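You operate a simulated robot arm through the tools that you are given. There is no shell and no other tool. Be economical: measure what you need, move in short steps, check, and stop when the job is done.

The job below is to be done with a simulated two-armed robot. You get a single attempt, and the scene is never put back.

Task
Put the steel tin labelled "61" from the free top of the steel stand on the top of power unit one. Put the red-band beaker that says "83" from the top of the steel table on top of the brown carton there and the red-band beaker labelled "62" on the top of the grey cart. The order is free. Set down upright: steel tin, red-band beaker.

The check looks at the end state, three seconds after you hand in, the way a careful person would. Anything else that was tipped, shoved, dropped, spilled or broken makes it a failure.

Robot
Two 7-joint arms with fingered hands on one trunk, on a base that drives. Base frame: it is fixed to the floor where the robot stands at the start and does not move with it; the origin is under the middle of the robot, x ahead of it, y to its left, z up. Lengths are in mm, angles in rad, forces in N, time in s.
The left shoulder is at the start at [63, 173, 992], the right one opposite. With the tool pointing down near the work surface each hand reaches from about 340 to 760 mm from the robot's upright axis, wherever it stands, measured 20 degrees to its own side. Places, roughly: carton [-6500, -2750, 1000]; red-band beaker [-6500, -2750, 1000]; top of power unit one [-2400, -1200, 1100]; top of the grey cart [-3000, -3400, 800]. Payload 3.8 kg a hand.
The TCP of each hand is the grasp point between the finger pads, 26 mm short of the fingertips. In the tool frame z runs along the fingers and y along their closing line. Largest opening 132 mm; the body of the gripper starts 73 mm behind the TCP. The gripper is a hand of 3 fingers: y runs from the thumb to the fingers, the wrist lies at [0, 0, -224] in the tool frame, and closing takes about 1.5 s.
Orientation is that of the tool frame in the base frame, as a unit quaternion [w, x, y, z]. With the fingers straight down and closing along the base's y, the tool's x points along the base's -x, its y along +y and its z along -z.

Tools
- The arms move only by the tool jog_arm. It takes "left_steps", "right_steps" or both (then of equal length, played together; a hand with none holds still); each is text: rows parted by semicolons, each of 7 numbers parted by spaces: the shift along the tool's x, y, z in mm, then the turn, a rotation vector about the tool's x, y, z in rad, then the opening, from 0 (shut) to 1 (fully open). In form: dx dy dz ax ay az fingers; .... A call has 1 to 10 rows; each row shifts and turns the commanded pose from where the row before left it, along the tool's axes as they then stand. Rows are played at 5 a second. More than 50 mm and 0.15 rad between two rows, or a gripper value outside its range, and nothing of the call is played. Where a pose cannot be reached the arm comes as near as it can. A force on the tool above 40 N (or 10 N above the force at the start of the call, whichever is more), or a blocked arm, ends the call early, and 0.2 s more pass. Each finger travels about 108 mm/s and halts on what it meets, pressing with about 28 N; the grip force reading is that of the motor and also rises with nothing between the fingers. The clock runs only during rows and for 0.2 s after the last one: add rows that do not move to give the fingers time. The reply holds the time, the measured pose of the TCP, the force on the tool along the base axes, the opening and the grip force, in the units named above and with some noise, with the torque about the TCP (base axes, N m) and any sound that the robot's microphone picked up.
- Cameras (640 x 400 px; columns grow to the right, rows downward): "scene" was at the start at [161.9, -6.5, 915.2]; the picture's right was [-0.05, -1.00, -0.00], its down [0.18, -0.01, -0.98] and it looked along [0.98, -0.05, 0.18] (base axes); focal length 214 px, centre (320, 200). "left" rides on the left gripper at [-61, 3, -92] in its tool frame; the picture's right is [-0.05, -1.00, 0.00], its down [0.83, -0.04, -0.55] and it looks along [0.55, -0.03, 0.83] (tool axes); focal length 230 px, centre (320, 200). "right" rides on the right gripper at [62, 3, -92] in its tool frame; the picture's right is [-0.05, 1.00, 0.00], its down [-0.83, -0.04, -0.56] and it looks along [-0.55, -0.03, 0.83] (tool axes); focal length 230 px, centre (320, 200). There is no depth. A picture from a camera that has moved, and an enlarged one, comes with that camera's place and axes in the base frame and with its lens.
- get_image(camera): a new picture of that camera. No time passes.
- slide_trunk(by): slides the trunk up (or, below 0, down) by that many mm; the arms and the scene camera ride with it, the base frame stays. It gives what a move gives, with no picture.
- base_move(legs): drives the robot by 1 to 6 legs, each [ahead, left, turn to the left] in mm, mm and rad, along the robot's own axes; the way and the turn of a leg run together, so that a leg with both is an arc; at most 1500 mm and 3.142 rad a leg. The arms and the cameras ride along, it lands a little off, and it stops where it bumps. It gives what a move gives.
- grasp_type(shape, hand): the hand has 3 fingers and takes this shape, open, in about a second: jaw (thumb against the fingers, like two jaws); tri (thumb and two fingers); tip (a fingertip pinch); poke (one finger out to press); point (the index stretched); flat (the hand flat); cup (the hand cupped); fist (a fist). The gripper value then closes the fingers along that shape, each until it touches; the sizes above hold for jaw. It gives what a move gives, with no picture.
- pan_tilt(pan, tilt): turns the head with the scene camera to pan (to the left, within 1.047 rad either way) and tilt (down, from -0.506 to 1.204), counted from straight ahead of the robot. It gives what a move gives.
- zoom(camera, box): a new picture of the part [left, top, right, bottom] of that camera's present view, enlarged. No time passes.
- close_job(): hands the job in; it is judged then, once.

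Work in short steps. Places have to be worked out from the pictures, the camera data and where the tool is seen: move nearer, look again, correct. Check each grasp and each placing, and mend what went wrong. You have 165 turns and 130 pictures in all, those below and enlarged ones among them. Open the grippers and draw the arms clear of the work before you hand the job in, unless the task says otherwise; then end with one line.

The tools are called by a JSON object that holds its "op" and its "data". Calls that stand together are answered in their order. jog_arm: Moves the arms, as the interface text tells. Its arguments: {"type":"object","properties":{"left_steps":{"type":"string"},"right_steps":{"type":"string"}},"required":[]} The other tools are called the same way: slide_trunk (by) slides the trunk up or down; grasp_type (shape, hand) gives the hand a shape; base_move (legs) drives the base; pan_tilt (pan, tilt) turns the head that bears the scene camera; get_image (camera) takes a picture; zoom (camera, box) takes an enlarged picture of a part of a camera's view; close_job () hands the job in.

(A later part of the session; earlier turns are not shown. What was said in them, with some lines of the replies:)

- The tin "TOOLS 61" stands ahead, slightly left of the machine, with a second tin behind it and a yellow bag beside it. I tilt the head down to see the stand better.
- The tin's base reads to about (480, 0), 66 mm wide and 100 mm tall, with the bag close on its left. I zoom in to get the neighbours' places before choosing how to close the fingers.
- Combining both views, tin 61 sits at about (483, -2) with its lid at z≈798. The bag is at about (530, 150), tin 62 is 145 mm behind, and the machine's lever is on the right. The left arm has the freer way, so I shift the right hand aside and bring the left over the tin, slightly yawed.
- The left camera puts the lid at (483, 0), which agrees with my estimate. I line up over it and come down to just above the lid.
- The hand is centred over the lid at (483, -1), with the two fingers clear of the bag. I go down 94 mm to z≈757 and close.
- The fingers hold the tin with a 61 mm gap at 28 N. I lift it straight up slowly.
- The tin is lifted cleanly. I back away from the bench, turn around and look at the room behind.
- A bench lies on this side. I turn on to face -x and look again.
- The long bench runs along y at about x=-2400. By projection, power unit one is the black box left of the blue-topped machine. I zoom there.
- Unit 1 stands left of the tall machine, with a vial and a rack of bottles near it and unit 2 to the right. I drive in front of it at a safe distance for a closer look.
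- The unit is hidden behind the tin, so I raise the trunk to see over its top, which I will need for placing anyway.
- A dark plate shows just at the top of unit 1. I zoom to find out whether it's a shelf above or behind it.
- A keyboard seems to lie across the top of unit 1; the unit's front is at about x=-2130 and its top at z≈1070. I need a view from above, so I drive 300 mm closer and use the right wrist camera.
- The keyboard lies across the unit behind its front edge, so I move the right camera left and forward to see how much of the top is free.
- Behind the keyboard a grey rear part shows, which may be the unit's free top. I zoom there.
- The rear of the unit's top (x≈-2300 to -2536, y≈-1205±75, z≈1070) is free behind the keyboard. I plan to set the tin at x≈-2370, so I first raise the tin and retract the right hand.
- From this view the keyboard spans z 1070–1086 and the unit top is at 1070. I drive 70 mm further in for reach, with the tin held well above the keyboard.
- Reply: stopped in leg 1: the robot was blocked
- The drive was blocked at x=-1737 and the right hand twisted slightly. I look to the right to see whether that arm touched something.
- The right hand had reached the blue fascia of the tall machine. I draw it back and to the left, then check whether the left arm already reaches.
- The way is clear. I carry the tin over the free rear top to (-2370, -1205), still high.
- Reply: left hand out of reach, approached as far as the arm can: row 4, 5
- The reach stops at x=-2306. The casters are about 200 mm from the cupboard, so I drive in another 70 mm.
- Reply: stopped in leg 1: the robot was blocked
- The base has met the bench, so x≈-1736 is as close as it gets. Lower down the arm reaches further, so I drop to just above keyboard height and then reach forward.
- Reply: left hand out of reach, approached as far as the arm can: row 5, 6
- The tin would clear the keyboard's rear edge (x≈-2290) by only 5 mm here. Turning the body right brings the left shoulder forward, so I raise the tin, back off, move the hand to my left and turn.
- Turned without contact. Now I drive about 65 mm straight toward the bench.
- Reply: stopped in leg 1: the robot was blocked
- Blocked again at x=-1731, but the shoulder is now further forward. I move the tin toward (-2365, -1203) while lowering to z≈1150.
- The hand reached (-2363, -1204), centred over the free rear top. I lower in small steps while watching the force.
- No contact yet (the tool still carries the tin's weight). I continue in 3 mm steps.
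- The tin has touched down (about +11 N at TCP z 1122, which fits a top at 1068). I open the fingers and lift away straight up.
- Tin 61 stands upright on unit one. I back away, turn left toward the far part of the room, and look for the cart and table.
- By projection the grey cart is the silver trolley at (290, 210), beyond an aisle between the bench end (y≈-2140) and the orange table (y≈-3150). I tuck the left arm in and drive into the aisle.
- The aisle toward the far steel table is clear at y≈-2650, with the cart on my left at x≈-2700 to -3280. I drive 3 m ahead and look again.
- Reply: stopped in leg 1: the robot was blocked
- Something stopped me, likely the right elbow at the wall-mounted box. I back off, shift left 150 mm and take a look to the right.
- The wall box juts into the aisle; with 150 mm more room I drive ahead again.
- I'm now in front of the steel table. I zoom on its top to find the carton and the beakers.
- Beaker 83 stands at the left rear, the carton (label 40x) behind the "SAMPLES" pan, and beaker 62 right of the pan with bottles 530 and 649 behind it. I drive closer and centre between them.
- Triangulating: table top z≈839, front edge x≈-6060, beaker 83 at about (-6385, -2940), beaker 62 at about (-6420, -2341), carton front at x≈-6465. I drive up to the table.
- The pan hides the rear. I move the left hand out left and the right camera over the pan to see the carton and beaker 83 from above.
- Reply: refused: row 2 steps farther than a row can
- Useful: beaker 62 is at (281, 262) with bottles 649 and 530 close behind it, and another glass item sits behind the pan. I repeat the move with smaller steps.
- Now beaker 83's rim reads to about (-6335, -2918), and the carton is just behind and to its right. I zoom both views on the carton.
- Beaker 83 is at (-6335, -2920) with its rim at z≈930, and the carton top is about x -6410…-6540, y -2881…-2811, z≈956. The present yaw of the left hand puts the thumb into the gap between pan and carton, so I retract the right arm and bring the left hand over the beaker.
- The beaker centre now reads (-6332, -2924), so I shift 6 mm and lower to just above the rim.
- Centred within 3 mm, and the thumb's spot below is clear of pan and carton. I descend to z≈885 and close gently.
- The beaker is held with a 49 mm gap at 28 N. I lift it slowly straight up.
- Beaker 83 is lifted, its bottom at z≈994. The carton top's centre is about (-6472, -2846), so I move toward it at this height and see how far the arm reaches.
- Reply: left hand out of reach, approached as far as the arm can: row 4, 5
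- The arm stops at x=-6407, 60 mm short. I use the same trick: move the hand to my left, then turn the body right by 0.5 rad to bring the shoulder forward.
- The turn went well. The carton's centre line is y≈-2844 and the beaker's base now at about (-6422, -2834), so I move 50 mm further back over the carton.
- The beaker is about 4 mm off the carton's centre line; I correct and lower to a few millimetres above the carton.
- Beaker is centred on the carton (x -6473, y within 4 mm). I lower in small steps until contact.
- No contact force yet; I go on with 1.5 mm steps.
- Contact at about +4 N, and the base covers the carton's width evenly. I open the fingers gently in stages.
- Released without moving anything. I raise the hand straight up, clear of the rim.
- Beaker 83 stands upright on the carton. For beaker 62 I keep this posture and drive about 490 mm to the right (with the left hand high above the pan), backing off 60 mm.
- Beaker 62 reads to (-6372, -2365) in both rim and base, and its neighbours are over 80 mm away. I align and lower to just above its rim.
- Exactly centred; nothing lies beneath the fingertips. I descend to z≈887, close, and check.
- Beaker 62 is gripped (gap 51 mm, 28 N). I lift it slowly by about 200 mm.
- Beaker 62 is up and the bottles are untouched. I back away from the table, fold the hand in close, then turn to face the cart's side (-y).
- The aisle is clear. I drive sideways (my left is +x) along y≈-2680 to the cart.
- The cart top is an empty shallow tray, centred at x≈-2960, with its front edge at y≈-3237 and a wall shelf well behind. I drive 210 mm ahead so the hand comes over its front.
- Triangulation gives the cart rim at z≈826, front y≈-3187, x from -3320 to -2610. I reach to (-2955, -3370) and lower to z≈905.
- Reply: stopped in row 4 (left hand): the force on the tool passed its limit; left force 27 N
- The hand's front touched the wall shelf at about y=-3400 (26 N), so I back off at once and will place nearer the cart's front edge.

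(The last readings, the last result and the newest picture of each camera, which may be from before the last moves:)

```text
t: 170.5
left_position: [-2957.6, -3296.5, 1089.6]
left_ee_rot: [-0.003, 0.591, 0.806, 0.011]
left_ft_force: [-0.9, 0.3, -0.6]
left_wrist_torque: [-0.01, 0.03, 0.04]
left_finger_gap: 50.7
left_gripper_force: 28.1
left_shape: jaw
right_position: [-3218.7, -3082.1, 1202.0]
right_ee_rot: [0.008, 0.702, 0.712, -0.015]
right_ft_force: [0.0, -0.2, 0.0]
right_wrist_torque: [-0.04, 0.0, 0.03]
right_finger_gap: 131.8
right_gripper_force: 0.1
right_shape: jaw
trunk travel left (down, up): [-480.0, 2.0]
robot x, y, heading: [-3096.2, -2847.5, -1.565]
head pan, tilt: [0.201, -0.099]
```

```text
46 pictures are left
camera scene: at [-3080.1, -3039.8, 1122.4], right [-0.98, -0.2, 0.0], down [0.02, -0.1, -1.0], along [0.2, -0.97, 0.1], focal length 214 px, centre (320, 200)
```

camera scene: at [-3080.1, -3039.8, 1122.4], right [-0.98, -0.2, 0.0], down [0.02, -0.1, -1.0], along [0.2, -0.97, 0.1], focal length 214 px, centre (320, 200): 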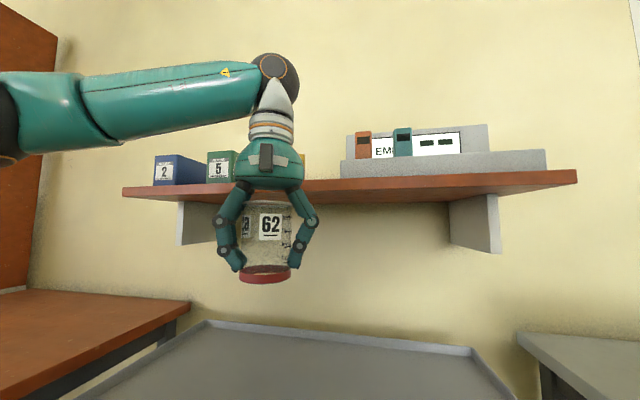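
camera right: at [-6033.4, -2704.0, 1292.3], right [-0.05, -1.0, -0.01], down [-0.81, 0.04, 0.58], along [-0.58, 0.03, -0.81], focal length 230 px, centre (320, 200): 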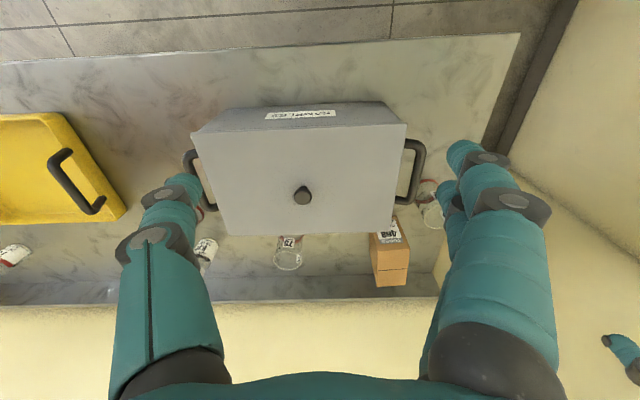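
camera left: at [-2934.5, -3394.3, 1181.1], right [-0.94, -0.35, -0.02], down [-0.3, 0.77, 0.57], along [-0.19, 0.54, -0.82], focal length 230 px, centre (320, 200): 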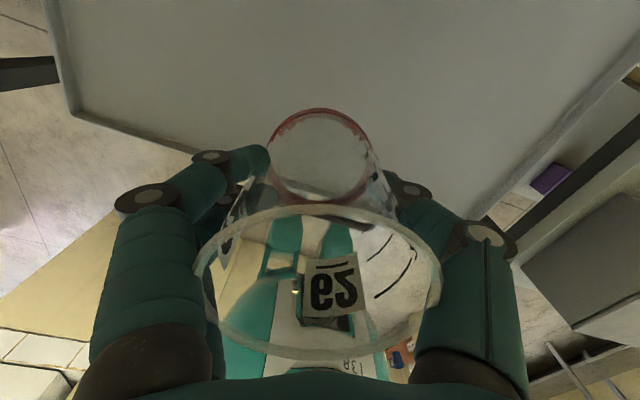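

The shelf board (z≈1175) is fixed and its boxes are still standing. At y=-3297 I lower straight down toward the cart top.

{"op": "jog_arm", "data": {"left_steps": "0 0 35 0 0 0 0.2;0 0 40 0 0 0 0.2;0 0 40 0 0 0 0.2;0 0 40 0 0 0 0.2;0 0 30 0 0 0 0.2;0 0 0 0 0 0 0.2"}}

{"op": "get_image", "data": {"camera": "left"}}

{"op": "pan_tilt", "data": {"pan": 0.3, "tilt": 0.4}}

{"op": "get_image", "data": {"camera": "scene"}}

```text
t: 171.9
left_position: [-2955.9, -3288.6, 903.7]
left_ee_rot: [-0.003, 0.592, 0.806, 0.011]
left_ft_force: [-0.5, -0.3, -0.6]
left_wrist_torque: [-0.02, -0.01, -0.02]
left_finger_gap: 50.6
left_gripper_force: 28.1
left_shape: jaw
right_position: [-3218.1, -3080.6, 1201.7]
right_ee_rot: [0.008, 0.701, 0.713, -0.015]
right_ft_force: [0.2, -0.1, 0.3]
right_wrist_torque: [0.01, 0.03, -0.01]
right_finger_gap: 131.9
right_gripper_force: 0.0
right_shape: jaw
trunk travel left (down, up): [-480.0, 2.0]
robot x, y, heading: [-3098.4, -2844.5, -1.571]
head pan, tilt: [0.201, -0.099]
```

```text
45 pictures are left
camera left: at [-2933.8, -3348.1, 995.3], right [-0.94, -0.35, -0.01], down [-0.29, 0.77, 0.57], along [-0.19, 0.54, -0.82], focal length 230 px, centre (320, 200)
```

left: 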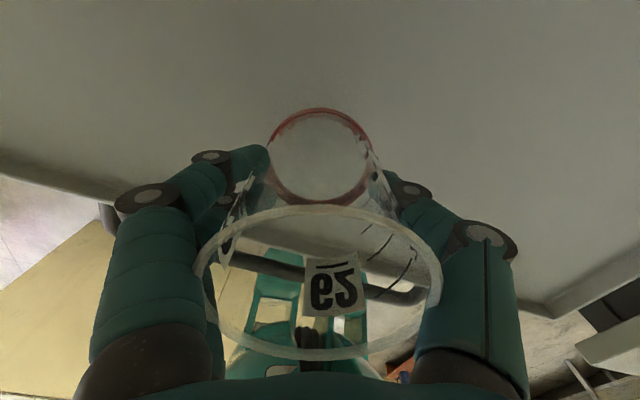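

```text
t: 172.8
left_position: [-2955.4, -3289.6, 905.2]
left_ee_rot: [-0.003, 0.591, 0.807, 0.011]
left_ft_force: [-0.3, -0.7, -1.1]
left_wrist_torque: [-0.02, 0.0, 0.03]
left_finger_gap: 50.7
left_gripper_force: 28.2
left_shape: jaw
right_position: [-3218.1, -3080.3, 1202.8]
right_ee_rot: [0.008, 0.702, 0.712, -0.015]
right_ft_force: [0.4, -0.6, 0.2]
right_wrist_torque: [0.03, 0.0, 0.03]
right_finger_gap: 131.9
right_gripper_force: 0.0
right_shape: jaw
trunk travel left (down, up): [-480.0, 2.0]
robot x, y, heading: [-3096.3, -2846.5, -1.566]
head pan, tilt: [0.3, 0.4]
```

```text
44 pictures are left
camera scene: at [-3070.1, -3042.9, 1076.7], right [-0.95, -0.3, 0.0], down [-0.12, 0.37, -0.92], along [0.28, -0.88, -0.39], focal length 214 px, centre (320, 200)
```

scene: 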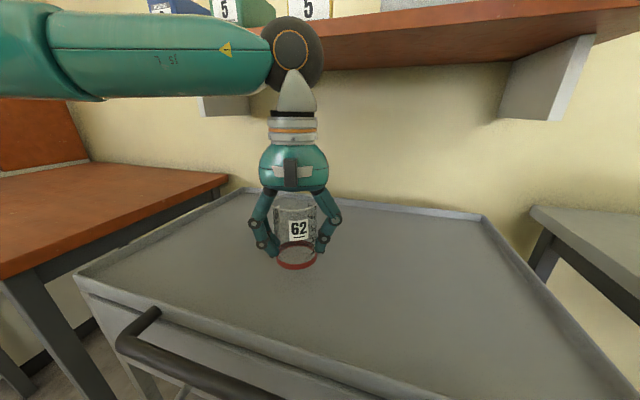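

The beaker hangs over the cart about 100 mm in from the front edge. I take out the small 1.3° tilt picked up at the shelf and lower to near the surface.

{"op": "jog_arm", "data": {"left_steps": "0 0 0 0.014 -0.0176 0 0.2;0 0 10 0 0 0 0.2;0 0 10 0 0 0 0.2;0 0 6 0 0 0 0.2;0 0 0 0 0 0 0.2"}}

{"op": "zoom", "data": {"camera": "scene", "box": [230, 180, 370, 300]}}

```text
t: 174.0
left_position: [-2954.9, -3292.1, 878.9]
left_ee_rot: [0.001, 0.592, 0.806, 0.0]
left_ft_force: [0.3, -0.2, -1.1]
left_wrist_torque: [0.02, 0.03, 0.01]
left_finger_gap: 50.7
left_gripper_force: 28.0
left_shape: jaw
right_position: [-3218.3, -3081.5, 1203.0]
right_ee_rot: [0.008, 0.701, 0.713, -0.015]
right_ft_force: [0.0, 0.5, -1.0]
right_wrist_torque: [-0.03, 0.01, 0.04]
right_finger_gap: 132.0
right_gripper_force: 0.0
right_shape: jaw
trunk travel left (down, up): [-480.0, 2.0]
robot x, y, heading: [-3094.1, -2846.7, -1.567]
head pan, tilt: [0.3, 0.4]
```

```text
3.33 times, centred on (300, 240) of scene
camera zoom: at [-3070.1, -3042.9, 1076.7], right [-0.95, -0.3, 0.0], down [-0.12, 0.37, -0.92], along [0.28, -0.88, -0.39], focal length 715 px, centre (387, 67)
```

zoom: 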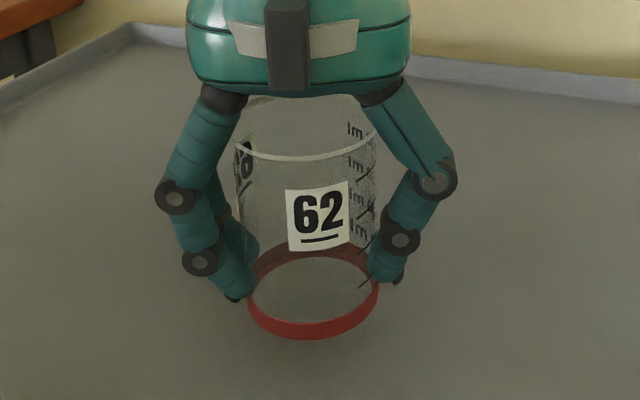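

Upright again; the base is still some 20 mm above the tray. I lower on in small steps.

{"op": "jog_arm", "data": {"left_steps": "0 0 4 0 0 0 0.2;0 0 3 0 0 0 0.2;0 0 3 0 0 0 0.2;0 0 2 0 0 0 0.2;0 0 0 0 0 0 0.2"}}

```text
t: 175.2
left_position: [-2954.1, -3290.7, 867.1]
left_ee_rot: [0.0, 0.592, 0.806, 0.0]
left_ft_force: [-0.1, -0.4, -0.2]
left_wrist_torque: [-0.02, -0.03, -0.01]
left_finger_gap: 50.9
left_gripper_force: 27.5
left_shape: jaw
right_position: [-3218.9, -3081.3, 1201.9]
right_ee_rot: [0.009, 0.701, 0.713, -0.015]
right_ft_force: [0.5, -1.0, 0.6]
right_wrist_torque: [0.01, -0.01, -0.02]
right_finger_gap: 131.9
right_gripper_force: 0.1
right_shape: jaw
trunk travel left (down, up): [-480.0, 2.0]
robot x, y, heading: [-3097.8, -2846.2, -1.564]
head pan, tilt: [0.3, 0.4]
```

{"op": "jog_arm", "data": {"left_steps": "0 0 2 0 0 0 0.2;0 0 2 0 0 0 0.2;0 0 2 0 0 0 0.2;0 0 0 0 0 0 0.2"}}

{"op": "zoom", "data": {"camera": "scene", "box": [230, 180, 370, 300]}}

```text
t: 176.2
left_position: [-2953.7, -3290.6, 861.3]
left_ee_rot: [0.001, 0.591, 0.806, 0.0]
left_ft_force: [0.7, -0.1, 0.0]
left_wrist_torque: [0.0, 0.01, 0.02]
left_finger_gap: 50.7
left_gripper_force: 28.2
left_shape: jaw
right_position: [-3218.5, -3080.9, 1202.4]
right_ee_rot: [0.009, 0.701, 0.713, -0.014]
right_ft_force: [-0.8, -1.0, -0.6]
right_wrist_torque: [-0.01, 0.0, 0.0]
right_finger_gap: 131.9
right_gripper_force: 0.2
right_shape: jaw
trunk travel left (down, up): [-480.0, 2.0]
robot x, y, heading: [-3097.8, -2847.7, -1.565]
head pan, tilt: [0.3, 0.4]
```

```text
3.33 times, centred on (300, 240) of scene
camera zoom: at [-3070.1, -3042.9, 1076.7], right [-0.95, -0.3, 0.0], down [-0.12, 0.37, -0.92], along [0.28, -0.88, -0.39], focal length 715 px, centre (387, 67)
```

zoom: 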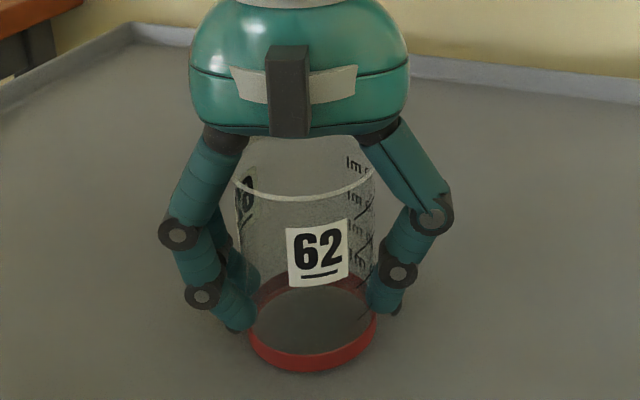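

Still no contact force; I keep lowering 2 mm at a time.

{"op": "jog_arm", "data": {"left_steps": "0 0 2 0 0 0 0.2;0 0 2 0 0 0 0.2;0 0 1 0 0 0 0.2;0 0 0 0 0 0 0.2"}}

```text
t: 177.2
left_position: [-2955.2, -3290.6, 856.8]
left_ee_rot: [0.0, 0.591, 0.806, -0.001]
left_ft_force: [3.1, 1.1, 12.2]
left_wrist_torque: [0.04, -0.18, 0.01]
left_finger_gap: 50.8
left_gripper_force: 28.1
left_shape: jaw
right_position: [-3217.5, -3080.3, 1201.8]
right_ee_rot: [0.009, 0.701, 0.713, -0.016]
right_ft_force: [0.0, -0.4, 0.3]
right_wrist_torque: [0.03, 0.05, -0.02]
right_finger_gap: 131.7
right_gripper_force: 0.0
right_shape: jaw
trunk travel left (down, up): [-480.0, 2.0]
robot x, y, heading: [-3095.8, -2844.7, -1.573]
head pan, tilt: [0.3, 0.4]
```

Contact at 12 N. I ease up 1 mm and open the fingers in stages.

{"op": "jog_arm", "data": {"left_steps": "0 0 -1.5 0 0 0 0.2;0 0 0 0 0 0 0.4;0 0 0 0 0 0 0.5;0 0 0 0 0 0 0.6;0 0 0 0 0 0 0.8;0 0 0 0 0 0 0.8;0 0 0 0 0 0 0.8"}}

{"op": "get_image", "data": {"camera": "scene"}}

```text
t: 178.8
left_position: [-2955.6, -3290.6, 857.2]
left_ee_rot: [0.0, 0.592, 0.806, 0.0]
left_ft_force: [-0.6, 0.3, -0.1]
left_wrist_torque: [0.01, 0.01, 0.02]
left_finger_gap: 105.2
left_gripper_force: 0.2
left_shape: jaw
right_position: [-3218.5, -3081.5, 1201.1]
right_ee_rot: [0.009, 0.701, 0.713, -0.015]
right_ft_force: [0.0, 0.1, -0.8]
right_wrist_torque: [0.0, 0.01, -0.02]
right_finger_gap: 131.7
right_gripper_force: 0.0
right_shape: jaw
trunk travel left (down, up): [-480.0, 2.0]
robot x, y, heading: [-3097.5, -2846.5, -1.567]
head pan, tilt: [0.3, 0.4]
```

```text
41 pictures are left
camera scene: at [-3070.1, -3042.9, 1076.7], right [-0.95, -0.3, 0.0], down [-0.12, 0.37, -0.92], along [0.28, -0.88, -0.39], focal length 214 px, centre (320, 200)
```

scene: 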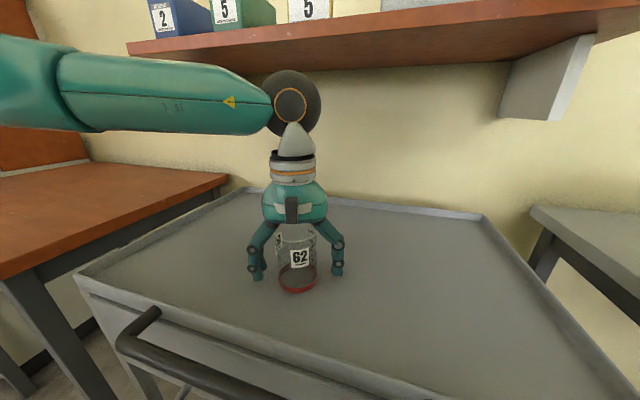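

Released; beaker 62 stands. I raise the hand straight up and drive back from the cart.

{"op": "jog_arm", "data": {"left_steps": "0 0 -15 0 0 0 0.8;0 0 -25 0 0 0 0.8;0 0 -30 0 0 0 0.8;0 0 -30 0 0 0 0.8;0 0 -30 0 0 0 0.8;0 0 -20 0 0 0 0.8;0 0 0 0 0 0 0.8"}}

{"op": "base_move", "data": {"legs": [[-200, 0, 0]]}}

{"op": "pan_tilt", "data": {"pan": 0.2, "tilt": 0.2}}

{"op": "get_image", "data": {"camera": "scene"}}

```text
t: 180.4
left_position: [-2956.3, -3293.5, 1007.3]
left_ee_rot: [-0.001, 0.592, 0.806, 0.0]
left_ft_force: [0.0, -0.4, -0.1]
left_wrist_torque: [0.0, -0.01, 0.01]
left_finger_gap: 105.5
left_gripper_force: 0.2
left_shape: jaw
right_position: [-3219.7, -3081.3, 1202.9]
right_ee_rot: [0.009, 0.701, 0.713, -0.015]
right_ft_force: [-0.3, 0.0, 0.0]
right_wrist_torque: [-0.03, -0.01, 0.02]
right_finger_gap: 132.0
right_gripper_force: 0.0
right_shape: jaw
trunk travel left (down, up): [-480.0, 2.0]
robot x, y, heading: [-3097.9, -2844.8, -1.563]
head pan, tilt: [0.3, 0.4]
```

```text
t: 182.0
left_position: [-2956.8, -3098.6, 1006.3]
left_ee_rot: [0.0, 0.593, 0.805, 0.0]
left_ft_force: [-0.5, -0.6, -0.2]
left_wrist_torque: [-0.01, 0.04, -0.05]
left_finger_gap: 105.5
left_gripper_force: 0.1
left_shape: jaw
right_position: [-3218.8, -2885.4, 1202.1]
right_ee_rot: [0.008, 0.702, 0.712, -0.014]
right_ft_force: [0.3, 0.0, 0.1]
right_wrist_torque: [0.04, -0.04, -0.03]
right_finger_gap: 131.9
right_gripper_force: 0.1
right_shape: jaw
trunk travel left (down, up): [-480.0, 2.0]
robot x, y, heading: [-3094.6, -2650.4, -1.566]
head pan, tilt: [0.3, 0.4]
```

```text
t: 182.7
left_position: [-2957.0, -3097.5, 1007.6]
left_ee_rot: [0.0, 0.592, 0.806, 0.0]
left_ft_force: [-0.4, 0.0, -0.6]
left_wrist_torque: [-0.02, 0.01, -0.03]
left_finger_gap: 105.4
left_gripper_force: 0.1
left_shape: jaw
right_position: [-3219.6, -2886.0, 1203.3]
right_ee_rot: [0.009, 0.702, 0.712, -0.014]
right_ft_force: [0.2, 0.3, 0.1]
right_wrist_torque: [-0.02, -0.02, -0.03]
right_finger_gap: 131.7
right_gripper_force: 0.0
right_shape: jaw
trunk travel left (down, up): [-480.0, 2.0]
robot x, y, heading: [-3099.4, -2652.6, -1.572]
head pan, tilt: [0.201, 0.201]
```

```text
40 pictures are left
camera scene: at [-3079.8, -2850.2, 1095.2], right [-0.98, -0.2, 0.0], down [-0.04, 0.2, -0.98], along [0.2, -0.96, -0.2], focal length 214 px, centre (320, 200)
```

scene: 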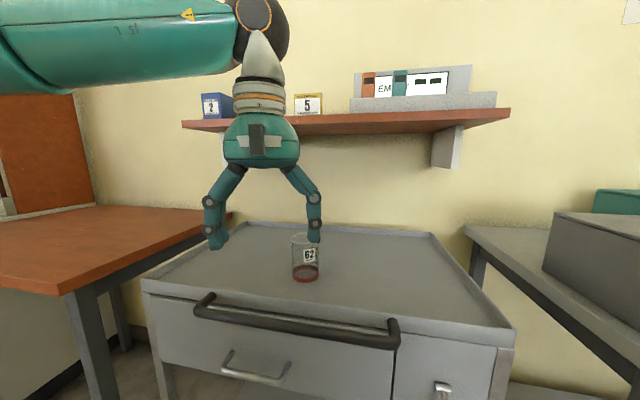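

All three items stand upright where they were asked for, the shelf boxes are in place, and both hands are open and clear. I hand the job in.

{"op": "close_job", "data": {}}

```text
The job is handed in.
```

I handed the job in with all three pieces standing upright: tin 61 on top of power unit one, behind the keyboard; beaker 83 on the brown carton; and beaker 62 on the grey cart. I bumped the tall machine, the bench, something in the aisle (probably the wall box) and the wall shelf lightly, and saw nothing tipped or moved.
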